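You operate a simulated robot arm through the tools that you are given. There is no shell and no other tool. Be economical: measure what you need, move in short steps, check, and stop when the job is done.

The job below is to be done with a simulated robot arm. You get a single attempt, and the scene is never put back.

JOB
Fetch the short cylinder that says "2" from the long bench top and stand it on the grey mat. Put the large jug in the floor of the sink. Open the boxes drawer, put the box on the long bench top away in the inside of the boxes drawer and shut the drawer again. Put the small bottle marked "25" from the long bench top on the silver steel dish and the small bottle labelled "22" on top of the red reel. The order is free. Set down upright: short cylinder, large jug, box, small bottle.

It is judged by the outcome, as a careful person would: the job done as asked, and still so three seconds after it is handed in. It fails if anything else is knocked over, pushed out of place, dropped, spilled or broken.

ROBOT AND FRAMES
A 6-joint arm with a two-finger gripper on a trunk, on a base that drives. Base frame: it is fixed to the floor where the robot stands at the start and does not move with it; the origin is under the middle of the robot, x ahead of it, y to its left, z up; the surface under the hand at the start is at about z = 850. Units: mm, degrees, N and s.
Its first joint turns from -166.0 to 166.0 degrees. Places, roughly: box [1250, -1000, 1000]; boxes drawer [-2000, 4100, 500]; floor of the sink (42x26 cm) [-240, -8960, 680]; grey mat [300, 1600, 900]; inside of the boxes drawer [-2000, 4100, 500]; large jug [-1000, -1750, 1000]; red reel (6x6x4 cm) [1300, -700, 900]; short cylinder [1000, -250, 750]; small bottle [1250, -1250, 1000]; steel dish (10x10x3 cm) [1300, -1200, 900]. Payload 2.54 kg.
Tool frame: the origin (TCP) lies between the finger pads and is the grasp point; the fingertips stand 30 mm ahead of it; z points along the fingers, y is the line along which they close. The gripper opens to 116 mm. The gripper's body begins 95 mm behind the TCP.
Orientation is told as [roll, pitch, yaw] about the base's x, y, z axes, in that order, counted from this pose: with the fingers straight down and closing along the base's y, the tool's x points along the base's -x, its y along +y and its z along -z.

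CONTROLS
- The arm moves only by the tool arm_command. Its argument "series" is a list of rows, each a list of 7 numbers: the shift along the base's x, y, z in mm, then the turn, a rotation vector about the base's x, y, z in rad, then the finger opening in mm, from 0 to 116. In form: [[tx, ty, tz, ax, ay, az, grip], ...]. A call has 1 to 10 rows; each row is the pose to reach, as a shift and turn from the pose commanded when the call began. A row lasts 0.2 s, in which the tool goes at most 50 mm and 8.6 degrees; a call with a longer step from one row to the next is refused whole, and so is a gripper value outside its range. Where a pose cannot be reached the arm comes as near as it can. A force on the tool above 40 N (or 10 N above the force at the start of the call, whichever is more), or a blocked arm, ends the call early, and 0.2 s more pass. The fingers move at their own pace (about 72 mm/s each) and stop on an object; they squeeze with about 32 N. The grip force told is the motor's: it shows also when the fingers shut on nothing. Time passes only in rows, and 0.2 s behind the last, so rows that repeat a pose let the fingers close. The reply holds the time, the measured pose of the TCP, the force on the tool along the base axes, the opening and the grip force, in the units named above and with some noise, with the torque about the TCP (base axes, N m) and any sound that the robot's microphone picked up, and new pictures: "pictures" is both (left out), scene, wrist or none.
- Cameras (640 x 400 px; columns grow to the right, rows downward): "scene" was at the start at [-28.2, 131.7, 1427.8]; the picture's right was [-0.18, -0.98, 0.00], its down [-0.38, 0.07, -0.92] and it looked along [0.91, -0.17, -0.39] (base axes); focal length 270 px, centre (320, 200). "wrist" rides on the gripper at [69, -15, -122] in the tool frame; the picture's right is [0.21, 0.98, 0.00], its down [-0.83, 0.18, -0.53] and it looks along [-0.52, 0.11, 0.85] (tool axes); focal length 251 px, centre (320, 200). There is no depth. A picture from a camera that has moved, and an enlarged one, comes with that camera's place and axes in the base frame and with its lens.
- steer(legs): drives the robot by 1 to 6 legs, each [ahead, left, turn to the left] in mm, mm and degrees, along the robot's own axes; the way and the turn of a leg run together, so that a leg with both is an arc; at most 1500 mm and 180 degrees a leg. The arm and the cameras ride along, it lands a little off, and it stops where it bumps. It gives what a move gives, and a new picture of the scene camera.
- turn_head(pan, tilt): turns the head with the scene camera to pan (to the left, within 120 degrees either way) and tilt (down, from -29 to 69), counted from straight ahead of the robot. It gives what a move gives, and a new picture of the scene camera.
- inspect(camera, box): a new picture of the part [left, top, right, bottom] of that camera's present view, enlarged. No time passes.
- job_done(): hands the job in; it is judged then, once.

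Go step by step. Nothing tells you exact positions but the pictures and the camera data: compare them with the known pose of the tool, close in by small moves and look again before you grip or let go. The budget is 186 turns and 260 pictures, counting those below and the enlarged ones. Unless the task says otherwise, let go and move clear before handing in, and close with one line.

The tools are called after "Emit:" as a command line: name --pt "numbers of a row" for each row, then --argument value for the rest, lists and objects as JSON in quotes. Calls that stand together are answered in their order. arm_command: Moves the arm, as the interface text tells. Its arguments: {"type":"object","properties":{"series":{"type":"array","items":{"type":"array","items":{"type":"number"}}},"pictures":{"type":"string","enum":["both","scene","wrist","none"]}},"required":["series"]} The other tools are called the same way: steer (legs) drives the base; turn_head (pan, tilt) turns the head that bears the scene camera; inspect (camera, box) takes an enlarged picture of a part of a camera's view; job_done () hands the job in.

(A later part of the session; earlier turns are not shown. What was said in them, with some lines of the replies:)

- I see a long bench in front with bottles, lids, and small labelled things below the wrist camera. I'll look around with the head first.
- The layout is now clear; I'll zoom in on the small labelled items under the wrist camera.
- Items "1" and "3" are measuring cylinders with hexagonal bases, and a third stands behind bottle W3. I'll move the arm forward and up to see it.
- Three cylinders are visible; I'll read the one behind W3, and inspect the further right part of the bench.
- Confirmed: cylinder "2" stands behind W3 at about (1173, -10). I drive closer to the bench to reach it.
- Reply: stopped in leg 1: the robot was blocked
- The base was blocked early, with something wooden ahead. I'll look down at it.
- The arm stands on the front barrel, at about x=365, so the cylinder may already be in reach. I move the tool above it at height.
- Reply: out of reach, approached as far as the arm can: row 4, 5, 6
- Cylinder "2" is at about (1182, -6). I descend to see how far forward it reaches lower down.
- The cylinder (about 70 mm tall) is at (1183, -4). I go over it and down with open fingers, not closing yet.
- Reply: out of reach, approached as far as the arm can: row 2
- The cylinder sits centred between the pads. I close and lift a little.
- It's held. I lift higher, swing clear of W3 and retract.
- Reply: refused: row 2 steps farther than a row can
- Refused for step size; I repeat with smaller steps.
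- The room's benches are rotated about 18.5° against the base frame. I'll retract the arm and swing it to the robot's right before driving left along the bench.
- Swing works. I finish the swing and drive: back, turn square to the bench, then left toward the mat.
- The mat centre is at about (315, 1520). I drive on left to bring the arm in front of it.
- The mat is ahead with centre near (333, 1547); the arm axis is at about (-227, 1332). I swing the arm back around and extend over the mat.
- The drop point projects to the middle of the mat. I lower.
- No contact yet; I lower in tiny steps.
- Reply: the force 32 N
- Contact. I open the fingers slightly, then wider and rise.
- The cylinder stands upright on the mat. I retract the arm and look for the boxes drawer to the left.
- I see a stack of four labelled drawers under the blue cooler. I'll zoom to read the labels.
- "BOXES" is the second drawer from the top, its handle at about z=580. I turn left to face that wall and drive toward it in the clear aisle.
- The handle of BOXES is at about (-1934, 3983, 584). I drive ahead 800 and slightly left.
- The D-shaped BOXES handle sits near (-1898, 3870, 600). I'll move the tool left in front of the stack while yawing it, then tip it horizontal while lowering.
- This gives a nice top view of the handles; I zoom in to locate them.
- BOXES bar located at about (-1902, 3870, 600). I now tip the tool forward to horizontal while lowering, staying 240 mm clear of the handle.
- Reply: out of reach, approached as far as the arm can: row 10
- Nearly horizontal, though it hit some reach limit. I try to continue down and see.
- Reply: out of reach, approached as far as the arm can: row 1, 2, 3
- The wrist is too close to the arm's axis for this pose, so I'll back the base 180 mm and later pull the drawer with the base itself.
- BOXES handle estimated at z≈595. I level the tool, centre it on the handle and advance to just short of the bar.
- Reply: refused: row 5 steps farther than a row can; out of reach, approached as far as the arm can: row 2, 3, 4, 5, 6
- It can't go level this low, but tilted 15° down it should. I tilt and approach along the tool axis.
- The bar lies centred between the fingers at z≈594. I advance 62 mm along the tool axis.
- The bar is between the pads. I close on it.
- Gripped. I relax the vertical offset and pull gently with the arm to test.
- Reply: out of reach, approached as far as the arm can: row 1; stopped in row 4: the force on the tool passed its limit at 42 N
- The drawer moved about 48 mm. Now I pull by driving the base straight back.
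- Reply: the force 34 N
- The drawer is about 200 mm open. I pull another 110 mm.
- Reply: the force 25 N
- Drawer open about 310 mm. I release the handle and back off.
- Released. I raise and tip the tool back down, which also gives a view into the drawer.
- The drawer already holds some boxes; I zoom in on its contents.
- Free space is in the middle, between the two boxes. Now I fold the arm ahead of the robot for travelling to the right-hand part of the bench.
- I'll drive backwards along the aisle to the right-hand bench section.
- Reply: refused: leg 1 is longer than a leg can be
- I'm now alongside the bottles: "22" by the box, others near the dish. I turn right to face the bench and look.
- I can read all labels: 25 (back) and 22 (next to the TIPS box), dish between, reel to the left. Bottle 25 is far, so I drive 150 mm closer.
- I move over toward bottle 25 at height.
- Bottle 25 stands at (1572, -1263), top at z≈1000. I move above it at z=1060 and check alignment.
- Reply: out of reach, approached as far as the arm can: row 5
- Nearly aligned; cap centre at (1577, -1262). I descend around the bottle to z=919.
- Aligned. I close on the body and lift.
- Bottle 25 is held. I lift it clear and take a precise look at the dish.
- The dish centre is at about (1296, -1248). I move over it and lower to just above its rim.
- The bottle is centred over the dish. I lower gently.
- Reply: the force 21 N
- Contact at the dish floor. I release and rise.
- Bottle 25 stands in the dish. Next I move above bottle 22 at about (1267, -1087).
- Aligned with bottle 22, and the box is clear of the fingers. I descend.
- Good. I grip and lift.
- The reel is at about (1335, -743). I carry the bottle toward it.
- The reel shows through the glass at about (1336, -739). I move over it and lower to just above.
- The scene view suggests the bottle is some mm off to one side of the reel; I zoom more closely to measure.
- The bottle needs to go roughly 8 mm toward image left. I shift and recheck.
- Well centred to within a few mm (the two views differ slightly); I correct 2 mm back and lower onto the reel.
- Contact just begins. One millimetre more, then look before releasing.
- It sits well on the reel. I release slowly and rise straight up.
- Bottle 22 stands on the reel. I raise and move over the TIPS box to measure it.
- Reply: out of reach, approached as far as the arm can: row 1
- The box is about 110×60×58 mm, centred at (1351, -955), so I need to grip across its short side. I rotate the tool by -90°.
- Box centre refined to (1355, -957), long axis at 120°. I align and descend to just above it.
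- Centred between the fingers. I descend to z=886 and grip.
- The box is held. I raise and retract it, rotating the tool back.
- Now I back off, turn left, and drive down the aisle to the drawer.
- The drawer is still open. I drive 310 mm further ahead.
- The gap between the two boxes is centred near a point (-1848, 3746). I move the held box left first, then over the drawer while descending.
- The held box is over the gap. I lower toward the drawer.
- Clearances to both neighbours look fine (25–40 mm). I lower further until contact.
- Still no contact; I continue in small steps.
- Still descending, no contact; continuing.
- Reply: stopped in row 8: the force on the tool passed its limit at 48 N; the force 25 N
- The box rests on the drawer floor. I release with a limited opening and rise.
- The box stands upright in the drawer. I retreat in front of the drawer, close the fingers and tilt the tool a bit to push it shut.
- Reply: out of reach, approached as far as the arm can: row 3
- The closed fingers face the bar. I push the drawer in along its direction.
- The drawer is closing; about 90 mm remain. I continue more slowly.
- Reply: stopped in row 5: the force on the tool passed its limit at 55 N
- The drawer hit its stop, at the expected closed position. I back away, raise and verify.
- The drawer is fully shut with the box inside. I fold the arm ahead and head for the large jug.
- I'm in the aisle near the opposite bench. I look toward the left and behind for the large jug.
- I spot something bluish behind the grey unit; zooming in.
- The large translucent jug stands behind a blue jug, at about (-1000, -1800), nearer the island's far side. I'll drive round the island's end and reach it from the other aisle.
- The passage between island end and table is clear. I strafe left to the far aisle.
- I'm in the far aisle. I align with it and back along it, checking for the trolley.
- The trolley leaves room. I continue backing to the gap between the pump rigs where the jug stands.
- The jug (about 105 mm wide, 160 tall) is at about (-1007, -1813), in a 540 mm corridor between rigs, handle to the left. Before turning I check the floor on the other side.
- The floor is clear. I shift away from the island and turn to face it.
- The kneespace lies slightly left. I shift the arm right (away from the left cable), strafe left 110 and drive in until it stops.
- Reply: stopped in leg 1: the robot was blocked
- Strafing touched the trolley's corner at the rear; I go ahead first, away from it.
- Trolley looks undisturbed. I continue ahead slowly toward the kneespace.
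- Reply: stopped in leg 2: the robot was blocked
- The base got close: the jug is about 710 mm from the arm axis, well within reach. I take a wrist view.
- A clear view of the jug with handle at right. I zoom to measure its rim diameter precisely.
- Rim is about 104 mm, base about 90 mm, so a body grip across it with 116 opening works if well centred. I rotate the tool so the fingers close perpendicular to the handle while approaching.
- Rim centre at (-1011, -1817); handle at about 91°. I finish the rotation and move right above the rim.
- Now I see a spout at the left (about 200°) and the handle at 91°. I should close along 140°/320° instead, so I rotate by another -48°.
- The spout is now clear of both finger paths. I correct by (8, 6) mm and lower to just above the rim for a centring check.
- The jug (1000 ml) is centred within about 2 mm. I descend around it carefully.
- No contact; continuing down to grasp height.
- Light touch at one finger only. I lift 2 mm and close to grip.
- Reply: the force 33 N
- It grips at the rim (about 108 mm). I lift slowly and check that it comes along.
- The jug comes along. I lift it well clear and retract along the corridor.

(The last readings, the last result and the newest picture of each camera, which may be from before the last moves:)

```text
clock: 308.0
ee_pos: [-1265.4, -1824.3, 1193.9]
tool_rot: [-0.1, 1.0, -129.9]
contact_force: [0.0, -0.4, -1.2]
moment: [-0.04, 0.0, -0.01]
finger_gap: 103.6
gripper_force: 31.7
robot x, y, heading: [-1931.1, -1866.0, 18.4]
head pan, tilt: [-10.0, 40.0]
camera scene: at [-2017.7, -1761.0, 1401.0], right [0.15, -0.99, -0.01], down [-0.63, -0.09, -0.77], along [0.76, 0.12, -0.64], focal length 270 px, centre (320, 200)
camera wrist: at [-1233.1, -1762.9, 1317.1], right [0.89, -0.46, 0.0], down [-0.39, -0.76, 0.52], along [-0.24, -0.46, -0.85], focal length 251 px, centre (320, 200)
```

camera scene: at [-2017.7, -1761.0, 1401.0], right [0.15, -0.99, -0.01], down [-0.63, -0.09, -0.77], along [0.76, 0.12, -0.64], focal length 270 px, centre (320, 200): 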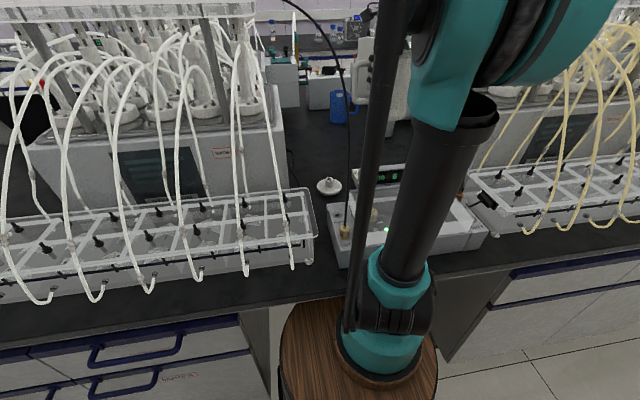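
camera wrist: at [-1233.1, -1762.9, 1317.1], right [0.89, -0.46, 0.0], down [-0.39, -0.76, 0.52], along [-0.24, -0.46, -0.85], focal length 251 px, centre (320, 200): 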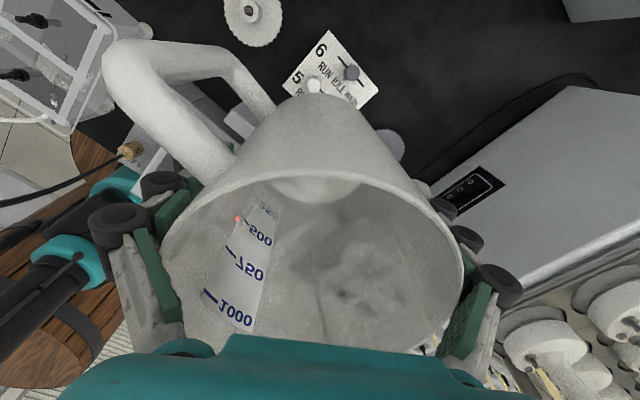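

Held firmly. I back out and turn right to face along the aisle toward the sink.

Emit:
steer --legs '[[-225, 0, 0], [0, 0, -89.9]]'

Emit:
turn_head --pan 0 --tilt 15

```text
clock: 309.4
ee_pos: [-1400.1, -1862.2, 1190.0]
tool_rot: [-0.1, 0.4, -129.8]
contact_force: [0.0, -0.3, -1.6]
moment: [-0.04, -0.01, 0.02]
finger_gap: 103.3
gripper_force: 31.9
robot x, y, heading: [-2078.2, -1913.0, 18.6]
head pan, tilt: [-10.0, 40.0]
stopped in leg 1: the robot was blocked; the commanded pose is now the measured one
camera scene: at [-2151.6, -1798.9, 1400.7], right [0.15, -0.99, 0.0], down [-0.64, -0.09, -0.77], along [0.76, 0.11, -0.64], focal length 270 px, centre (320, 200)
```

scene: 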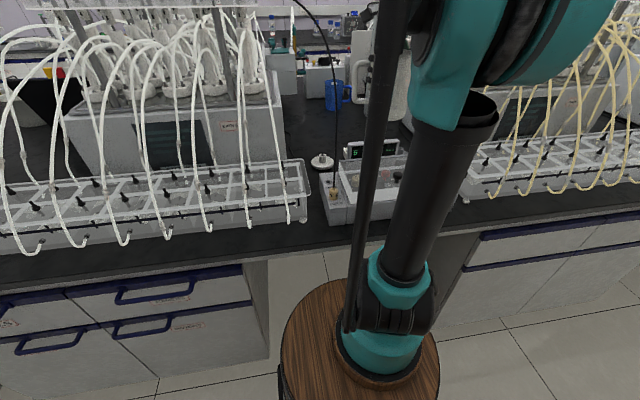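

```text
clock: 310.3
ee_pos: [-1400.9, -1862.9, 1190.4]
tool_rot: [-0.1, 0.4, -129.8]
contact_force: [0.2, 1.0, -0.7]
moment: [-0.03, -0.04, -0.01]
finger_gap: 103.4
gripper_force: 32.4
robot x, y, heading: [-2073.5, -1915.0, 18.6]
head pan, tilt: [0.0, 15.0]
camera scene: at [-2147.1, -1781.9, 1440.2], right [0.32, -0.95, 0.0], down [-0.25, -0.08, -0.97], along [0.92, 0.3, -0.26], focal length 270 px, centre (320, 200)
```

scene: 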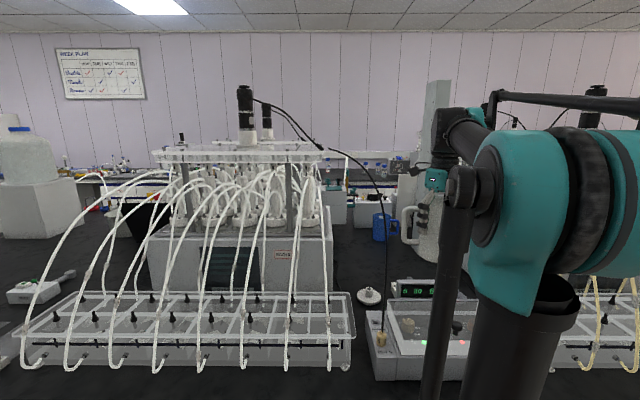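

The rear touched the trolley's end. I ease forward, strafe right a little (still clear of the right cable) and back out again.

Emit:
steer --legs '[[15, 0, 0], [0, -60, 0], [-200, 0, 0]]'

Emit:
turn_head --pan 115 --tilt 45

```text
clock: 312.9
ee_pos: [-1557.9, -1977.6, 1189.8]
tool_rot: [-0.2, 0.4, -129.8]
contact_force: [-0.6, 0.0, -1.9]
moment: [-0.05, -0.02, 0.02]
finger_gap: 103.2
gripper_force: 31.4
robot x, y, heading: [-2232.7, -2031.2, 18.5]
head pan, tilt: [0.0, 15.0]
camera scene: at [-2304.3, -1897.6, 1440.3], right [0.32, -0.95, 0.0], down [-0.25, -0.08, -0.97], along [0.92, 0.3, -0.26], focal length 270 px, centre (320, 200)
```

scene: 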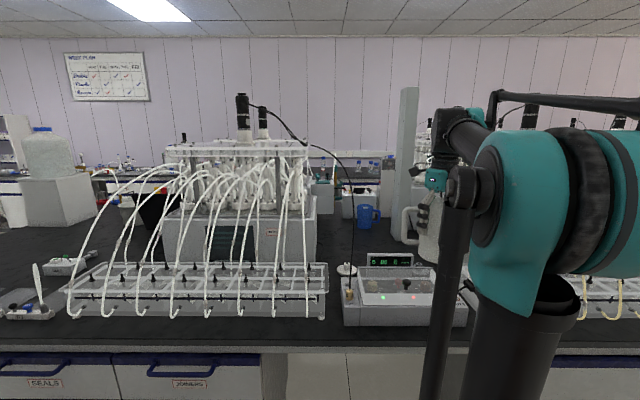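

```text
clock: 314.8
ee_pos: [-1557.4, -1979.3, 1189.8]
tool_rot: [-0.1, 0.4, -129.8]
contact_force: [0.2, 0.6, -1.2]
moment: [-0.02, -0.06, 0.02]
finger_gap: 103.3
gripper_force: 32.1
robot x, y, heading: [-2231.6, -2028.0, 18.6]
head pan, tilt: [115.0, 45.0]
camera scene: at [-2448.7, -1868.0, 1393.5], right [0.73, 0.69, 0.0], down [0.49, -0.51, -0.71], along [-0.49, 0.51, -0.71], focal length 270 px, centre (320, 200)
```

scene: 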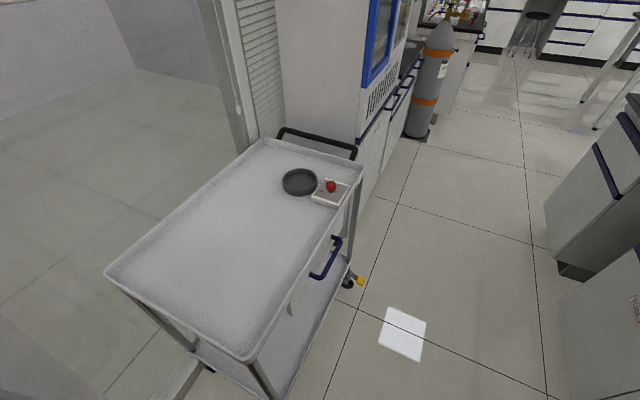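

The trolley is unmoved. I back a bit more, strafe right well past everything, then turn right.

Emit:
steer --legs '[[-120, 0, 0], [0, -450, 0], [0, 0, -90]]'

Emit:
turn_head --pan 0 --tilt 12

```text
clock: 322.2
ee_pos: [-2145.2, -3170.2, 1190.8]
tool_rot: [-0.1, 0.4, 140.6]
contact_force: [-0.9, 0.6, -1.0]
moment: [-0.02, 0.01, 0.0]
finger_gap: 103.6
gripper_force: 32.1
robot x, y, heading: [-2199.7, -2495.1, -71.4]
head pan, tilt: [115.0, 45.0]
camera scene: at [-2037.4, -2280.1, 1393.5], right [0.69, -0.72, 0.0], down [-0.51, -0.49, -0.71], along [0.51, 0.49, -0.71], focal length 270 px, centre (320, 200)
```

scene: 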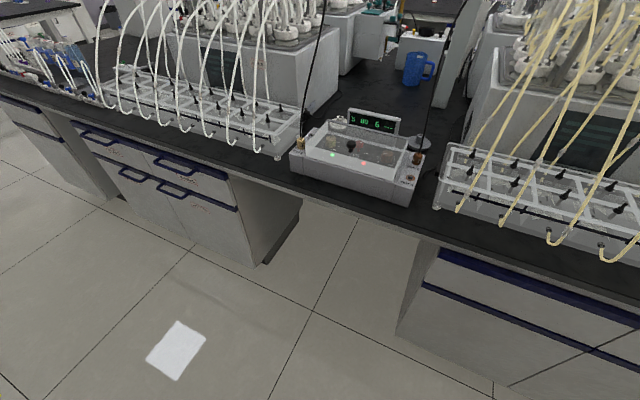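

```text
clock: 324.1
ee_pos: [-2145.8, -3171.0, 1190.2]
tool_rot: [-0.2, 0.4, 140.5]
contact_force: [0.7, 0.6, -1.2]
moment: [-0.02, 0.0, 0.0]
finger_gap: 103.4
gripper_force: 32.0
robot x, y, heading: [-2197.6, -2494.8, -71.4]
head pan, tilt: [0.0, 12.0]
camera scene: at [-2066.4, -2424.6, 1445.1], right [-0.95, -0.32, 0.0], down [-0.07, 0.2, -0.98], along [0.31, -0.93, -0.21], focal length 270 px, centre (320, 200)
```

scene: 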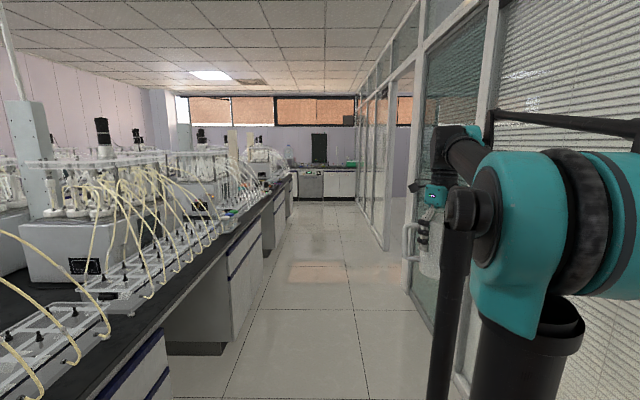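

The aisle leads to the far end bench with the sink. I drive along it.

Emit:
steer --legs '[[1400, 150, 0], [1450, 0, 0], [1300, 0, 0]]'

Emit:
turn_head --pan 0 --tilt 25

```text
clock: 344.0
ee_pos: [-732.1, -7048.1, 1189.5]
tool_rot: [-0.1, 0.4, 139.8]
contact_force: [0.8, -0.1, -1.0]
moment: [-0.06, 0.01, 0.02]
finger_gap: 102.8
gripper_force: 31.8
robot x, y, heading: [-775.5, -6370.0, -72.0]
head pan, tilt: [0.0, 12.0]
camera scene: at [-643.8, -6302.8, 1445.2], right [-0.95, -0.31, 0.0], down [-0.06, 0.2, -0.98], along [0.3, -0.93, -0.21], focal length 270 px, centre (320, 200)
```

scene: 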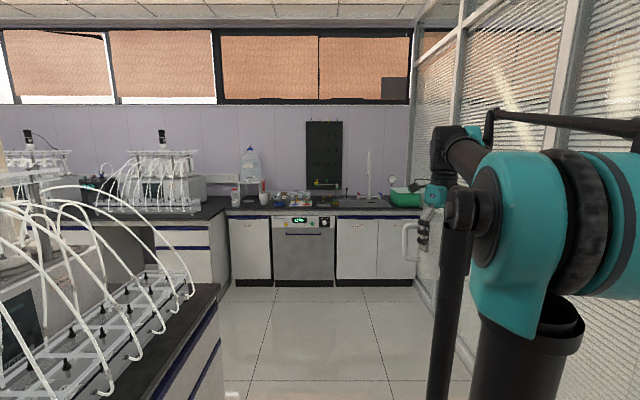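

```text
clock: 344.7
ee_pos: [-732.0, -7047.0, 1189.8]
tool_rot: [-0.1, 0.4, 139.9]
contact_force: [-0.3, -0.7, -1.6]
moment: [-0.02, 0.04, 0.01]
finger_gap: 102.7
gripper_force: 31.7
robot x, y, heading: [-779.5, -6373.0, -72.4]
head pan, tilt: [0.0, 25.0]
camera scene: at [-644.2, -6301.7, 1424.1], right [-0.95, -0.31, 0.0], down [-0.13, 0.4, -0.91], along [0.28, -0.86, -0.42], focal length 270 px, centre (320, 200)
```

scene: 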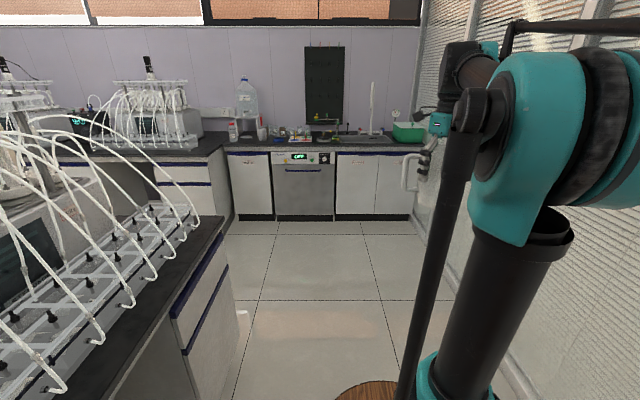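

I can see the sink unit with a white tap near the right end. I zoom in.

Emit:
inspect --camera "scene" --box '[300, 90, 440, 190]'

```text
4.00 times, centred on (370, 140) of scene
camera zoom: at [-644.2, -6301.7, 1424.1], right [-0.95, -0.31, 0.0], down [-0.13, 0.4, -0.91], along [0.28, -0.86, -0.42], focal length 1081 px, centre (120, 440)
```

zoom: 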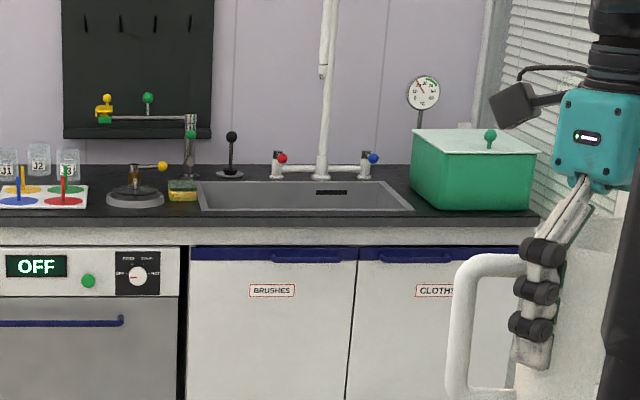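

The sink is centred near (-250, -8990), with a tall tap behind it and a green box at its right. I drive up in front of it, stopping short.

Emit:
steer --legs '[[0, 0, 0.9], [850, -120, 0], [850, -120, 0]]'

Emit:
turn_head --pan -5 --tilt 35

```text
clock: 353.8
ee_pos: [-399.3, -8731.9, 1190.2]
tool_rot: [0.0, 0.5, 140.7]
contact_force: [0.6, 0.4, -0.9]
moment: [0.0, 0.02, -0.01]
finger_gap: 102.5
gripper_force: 32.1
robot x, y, heading: [-454.8, -8057.4, -71.0]
head pan, tilt: [0.0, 25.0]
camera scene: at [-323.6, -7984.1, 1424.0], right [-0.95, -0.32, 0.0], down [-0.14, 0.4, -0.91], along [0.29, -0.86, -0.42], focal length 270 px, centre (320, 200)
```

scene: 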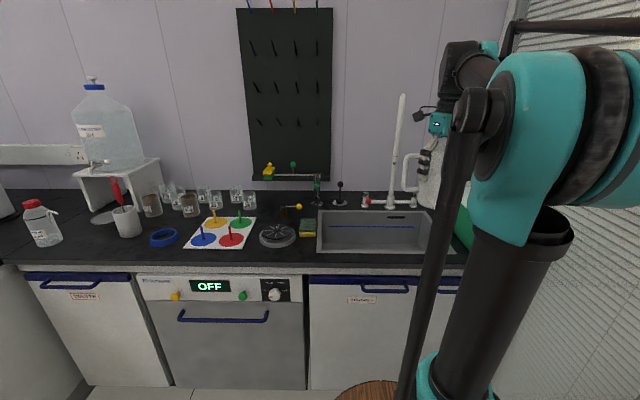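

```text
clock: 354.5
ee_pos: [-398.8, -8731.4, 1189.7]
tool_rot: [-0.1, 0.3, 140.7]
contact_force: [0.5, 0.0, -0.5]
moment: [0.0, 0.05, -0.01]
finger_gap: 102.7
gripper_force: 32.1
robot x, y, heading: [-453.9, -8058.8, -71.0]
head pan, tilt: [-5.0, 35.0]
camera scene: at [-332.2, -7982.5, 1408.3], right [-0.97, -0.24, 0.0], down [-0.14, 0.56, -0.82], along [0.2, -0.8, -0.57], focal length 270 px, centre (320, 200)
```

scene: 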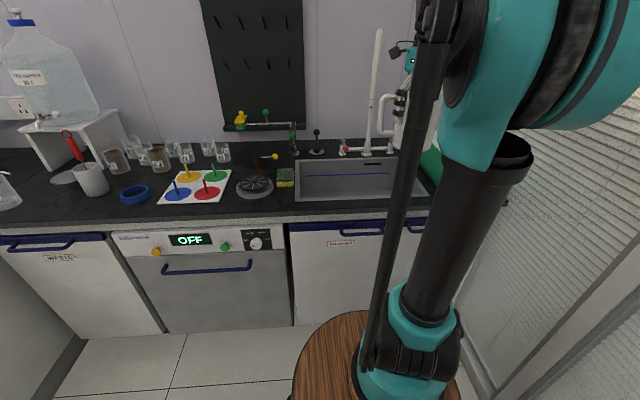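

I inspect the tap's shape, since it may overhang the sink.

Emit:
inspect --camera "scene" --box '[280, 20, 440, 215]'

Emit:
inspect --camera "wrist" --box '[0, 0, 640, 400]'

```text
2.05 times, centred on (360, 118) of scene
camera zoom: at [-332.2, -7982.5, 1408.3], right [-0.97, -0.24, 0.0], down [-0.14, 0.56, -0.82], along [0.2, -0.8, -0.57], focal length 554 px, centre (238, 369)
```

zoom: 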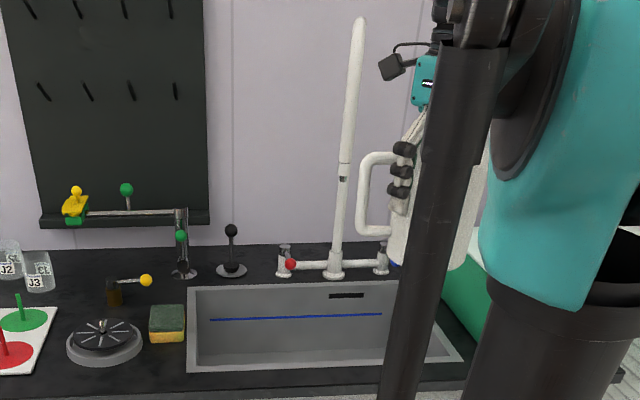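

```text
1.00 times, centred on (320, 200) of wrist (not enlarged: the box is as wide or as high as the picture)
camera zoom: at [-335.5, -8763.9, 1311.9], right [-0.45, -0.89, 0.0], down [-0.76, 0.38, 0.53], along [-0.47, 0.24, -0.85], focal length 251 px, centre (320, 200)
```

zoom: 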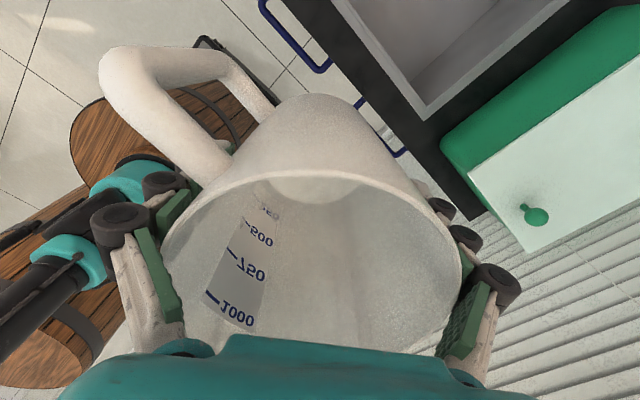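

The gooseneck tap stands right of the sink's centre, so I'll put the jug in the left-centre part, at about (-190, -8933). I move above there.

Emit:
arm_command --pt "30 -29 0 0 0 0 70" --pt "60 -58 0 0 0 0 70" --pt "90 -87 0 0 0 0 70" --pt "120 -116 0 0 0 0 70" --pt "150 -145 0 0 0 0 70" --pt "180 -174 0 0 0 0 70" --pt "209 -202 0 0 0 0 70" --pictures "both"

```text
clock: 356.1
ee_pos: [-189.6, -8934.1, 1189.5]
tool_rot: [-0.1, 0.5, 140.7]
contact_force: [0.1, 0.1, -0.6]
moment: [-0.07, -0.05, -0.02]
finger_gap: 102.9
gripper_force: 32.6
robot x, y, heading: [-456.6, -8056.8, -71.1]
head pan, tilt: [-5.0, 35.0]
camera scene: at [-332.6, -7982.0, 1408.3], right [-0.97, -0.24, 0.0], down [-0.14, 0.56, -0.82], along [0.2, -0.8, -0.57], focal length 270 px, centre (320, 200)
camera wrist: at [-125.9, -8966.3, 1312.7], right [-0.45, -0.89, 0.0], down [-0.76, 0.38, 0.53], along [-0.47, 0.24, -0.85], focal length 251 px, centre (320, 200)
```

scene: 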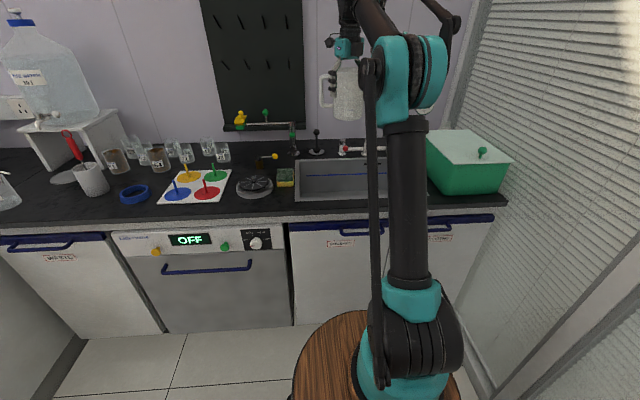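
wrist: 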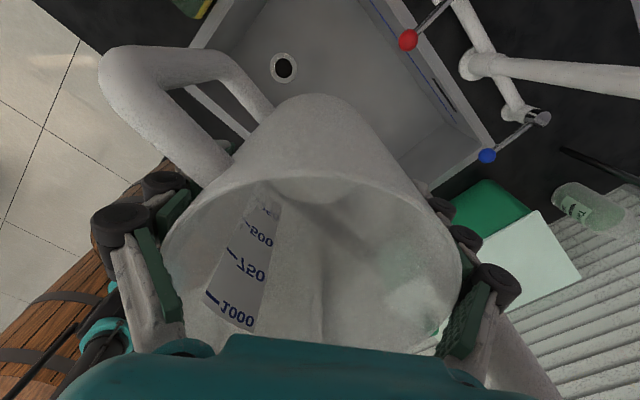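

The drop point is on the sink floor beside the drain. I lower the jug.

Emit:
arm_command --pt "0 0 -45 0 0 0 70" --pt "0 0 -90 0 0 0 70" --pt "0 0 -135 0 0 0 70" --pt "0 0 -180 0 0 0 70" --pt "0 0 -225 0 0 0 70" --pt "0 0 -270 0 0 0 70" --pt "0 0 -310 0 0 0 70" --pictures "both"

```text
clock: 357.7
ee_pos: [-190.2, -8933.8, 880.6]
tool_rot: [-0.2, 0.4, 140.7]
contact_force: [-0.4, 0.8, -1.0]
moment: [-0.07, 0.02, 0.01]
finger_gap: 103.1
gripper_force: 31.8
robot x, y, heading: [-457.6, -8059.6, -71.1]
head pan, tilt: [-5.0, 35.0]
camera scene: at [-332.3, -7982.3, 1408.3], right [-0.97, -0.24, 0.0], down [-0.14, 0.56, -0.82], along [0.2, -0.8, -0.57], focal length 270 px, centre (320, 200)
camera wrist: at [-126.3, -8965.3, 1002.4], right [-0.45, -0.89, 0.0], down [-0.76, 0.38, 0.53], along [-0.47, 0.24, -0.85], focal length 251 px, centre (320, 200)
```

scene: 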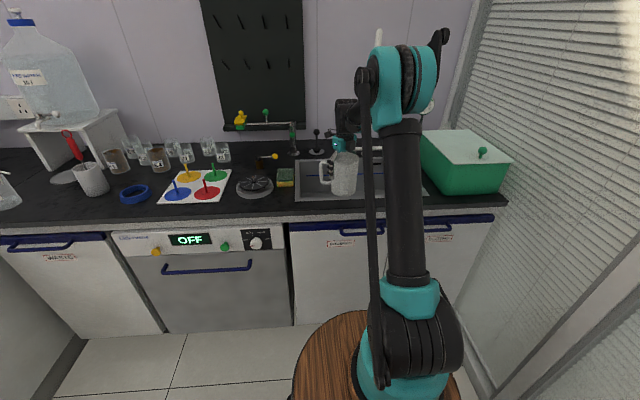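
wrist: 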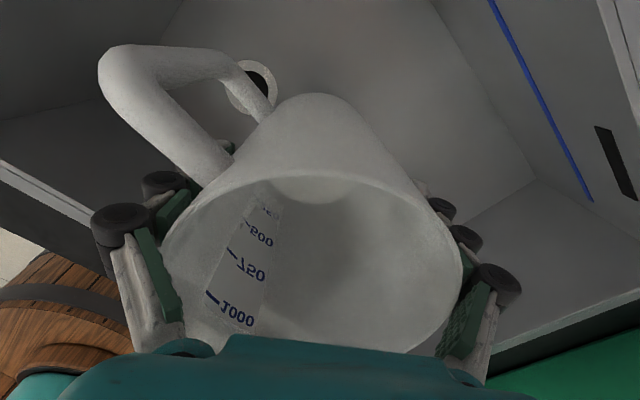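

Going well inside the sink. I continue down, slowing near the floor.

Emit:
arm_command --pt "0 0 -40 0 0 0 70" --pt "0 0 -75 0 0 0 70" --pt "0 0 -90 0 0 0 70" --pt "0 0 -97 0 0 0 70" --pt "0 0 -103 0 0 0 70" --pt "0 0 -108 0 0 0 70" --pt "0 0 -112 0 0 0 70" --pt "0 0 -116 0 0 0 70" --pt "0 0 -120 0 0 0 70" --pictures "wrist"

```text
clock: 359.6
ee_pos: [-189.4, -8933.3, 764.5]
tool_rot: [-0.2, 0.5, 140.7]
contact_force: [-2.4, 4.0, 21.2]
moment: [-0.04, 0.1, -0.04]
finger_gap: 103.0
gripper_force: 31.6
robot x, y, heading: [-456.7, -8059.6, -71.1]
head pan, tilt: [-5.0, 35.0]
stopped in row 9: the force on the tool passed its limit at 48 N (the readings are from after the stop); the commanded pose is now the measured one
camera wrist: at [-126.3, -8964.9, 888.3], right [-0.45, -0.89, 0.0], down [-0.76, 0.38, 0.53], along [-0.47, 0.24, -0.85], focal length 251 px, centre (320, 200)
```

wrist: 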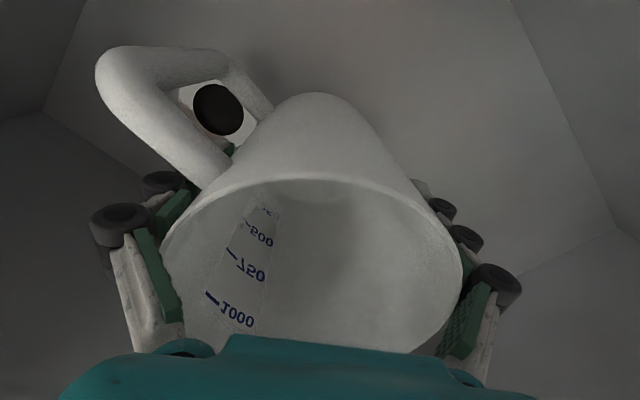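

The jug stands on the sink floor. I open fully and rise straight up slowly.

Emit:
arm_command --pt "0 0 1 0 0 0 108" --pt "0 0 1 0 0 0 116" --pt "0 0 1 0 0 0 116" --pt "0 0 12 0 0 0 116" --pt "0 0 27 0 0 0 116" --pt "0 0 45 0 0 0 116" --pt "0 0 65 0 0 0 116" --pictures "wrist"

```text
clock: 361.1
ee_pos: [-190.1, -8933.1, 829.2]
tool_rot: [-0.2, 0.4, 140.7]
contact_force: [-0.6, 0.2, -0.7]
moment: [-0.01, 0.01, 0.01]
finger_gap: 116.1
gripper_force: 0.0
robot x, y, heading: [-457.2, -8059.5, -71.1]
head pan, tilt: [-5.0, 35.0]
camera wrist: at [-126.3, -8965.7, 952.5], right [-0.45, -0.89, 0.0], down [-0.76, 0.38, 0.53], along [-0.47, 0.24, -0.85], focal length 251 px, centre (320, 200)
```

wrist: 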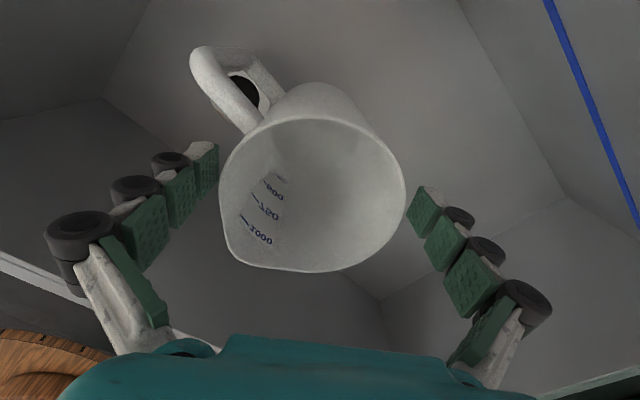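

The jug stands free and upright in the sink. I lift clear and take a last look.

Emit:
arm_command --pt "0 0 45 0 0 0 116" --pt "0 0 90 0 0 0 116" --pt "0 0 135 0 0 0 116" --pt "0 0 180 0 0 0 116" --pt "0 0 225 0 0 0 116" --pt "0 0 270 0 0 0 116" --pt "-14 40 300 0 0 0 116" --pt "-28 82 320 0 0 0 116" --pt "-42 124 330 0 0 0 116" --pt "-56 166 330 0 0 0 116" --pictures "both"

```text
refused: row 7 steps farther than a row can; nothing moved
```

Emit:
arm_command --pt "0 0 45 0 0 0 116" --pt "0 0 90 0 0 0 116" --pt "0 0 135 0 0 0 116" --pt "0 0 180 0 0 0 116" --pt "0 0 225 0 0 0 116" --pt "0 0 270 0 0 0 116" --pt "-10 30 295 0 0 0 116" --pt "-23 70 310 0 0 0 116" --pt "-37 112 315 0 0 0 116" --pt "-50 152 315 0 0 0 116" --pictures "both"

```text
clock: 363.4
ee_pos: [-238.9, -8781.8, 1142.5]
tool_rot: [-0.1, 0.4, 140.7]
contact_force: [0.9, -0.3, -0.7]
moment: [0.02, 0.04, 0.02]
finger_gap: 115.9
gripper_force: 0.1
robot x, y, heading: [-458.0, -8059.3, -71.0]
head pan, tilt: [-5.0, 35.0]
camera scene: at [-332.1, -7982.9, 1408.3], right [-0.97, -0.24, 0.0], down [-0.14, 0.56, -0.82], along [0.2, -0.79, -0.57], focal length 270 px, centre (320, 200)
camera wrist: at [-176.6, -8814.6, 1265.2], right [-0.45, -0.89, 0.0], down [-0.76, 0.38, 0.53], along [-0.47, 0.24, -0.85], focal length 251 px, centre (320, 200)
```

scene: 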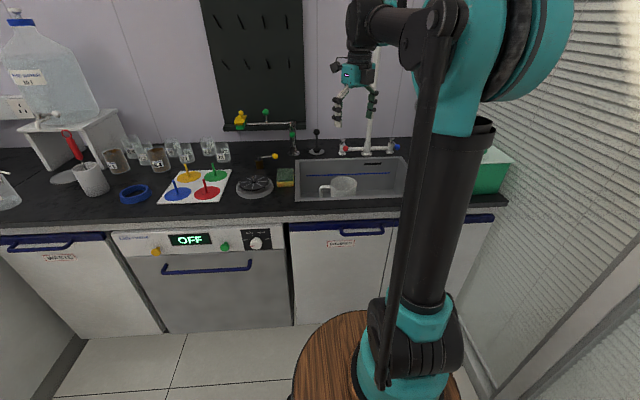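
wrist: 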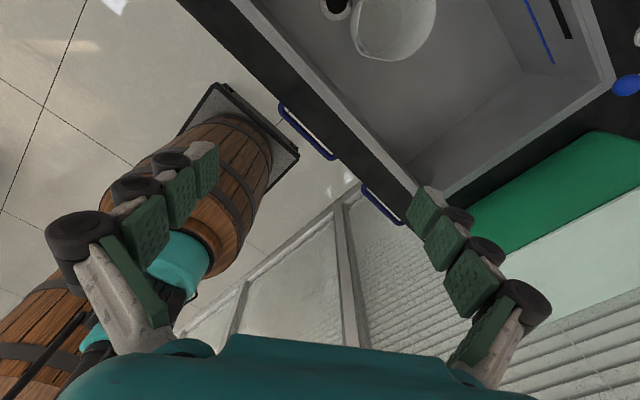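

The jug stands upright on the sink floor with the arm clear. The other four items were in place when I last saw them, so I hand in.

Emit:
job_done

```text
The job is handed in.
```

I handed the job in with all five items placed: cylinder "2" on the grey mat, the box in the shut boxes drawer, bottle "25" on the steel dish, bottle "22" on the red reel, and the large jug on the sink floor. I saw each one upright and clear of the gripper when I let it go. The base touched the trolley twice in the far aisle; I saw no shift in it afterwards.
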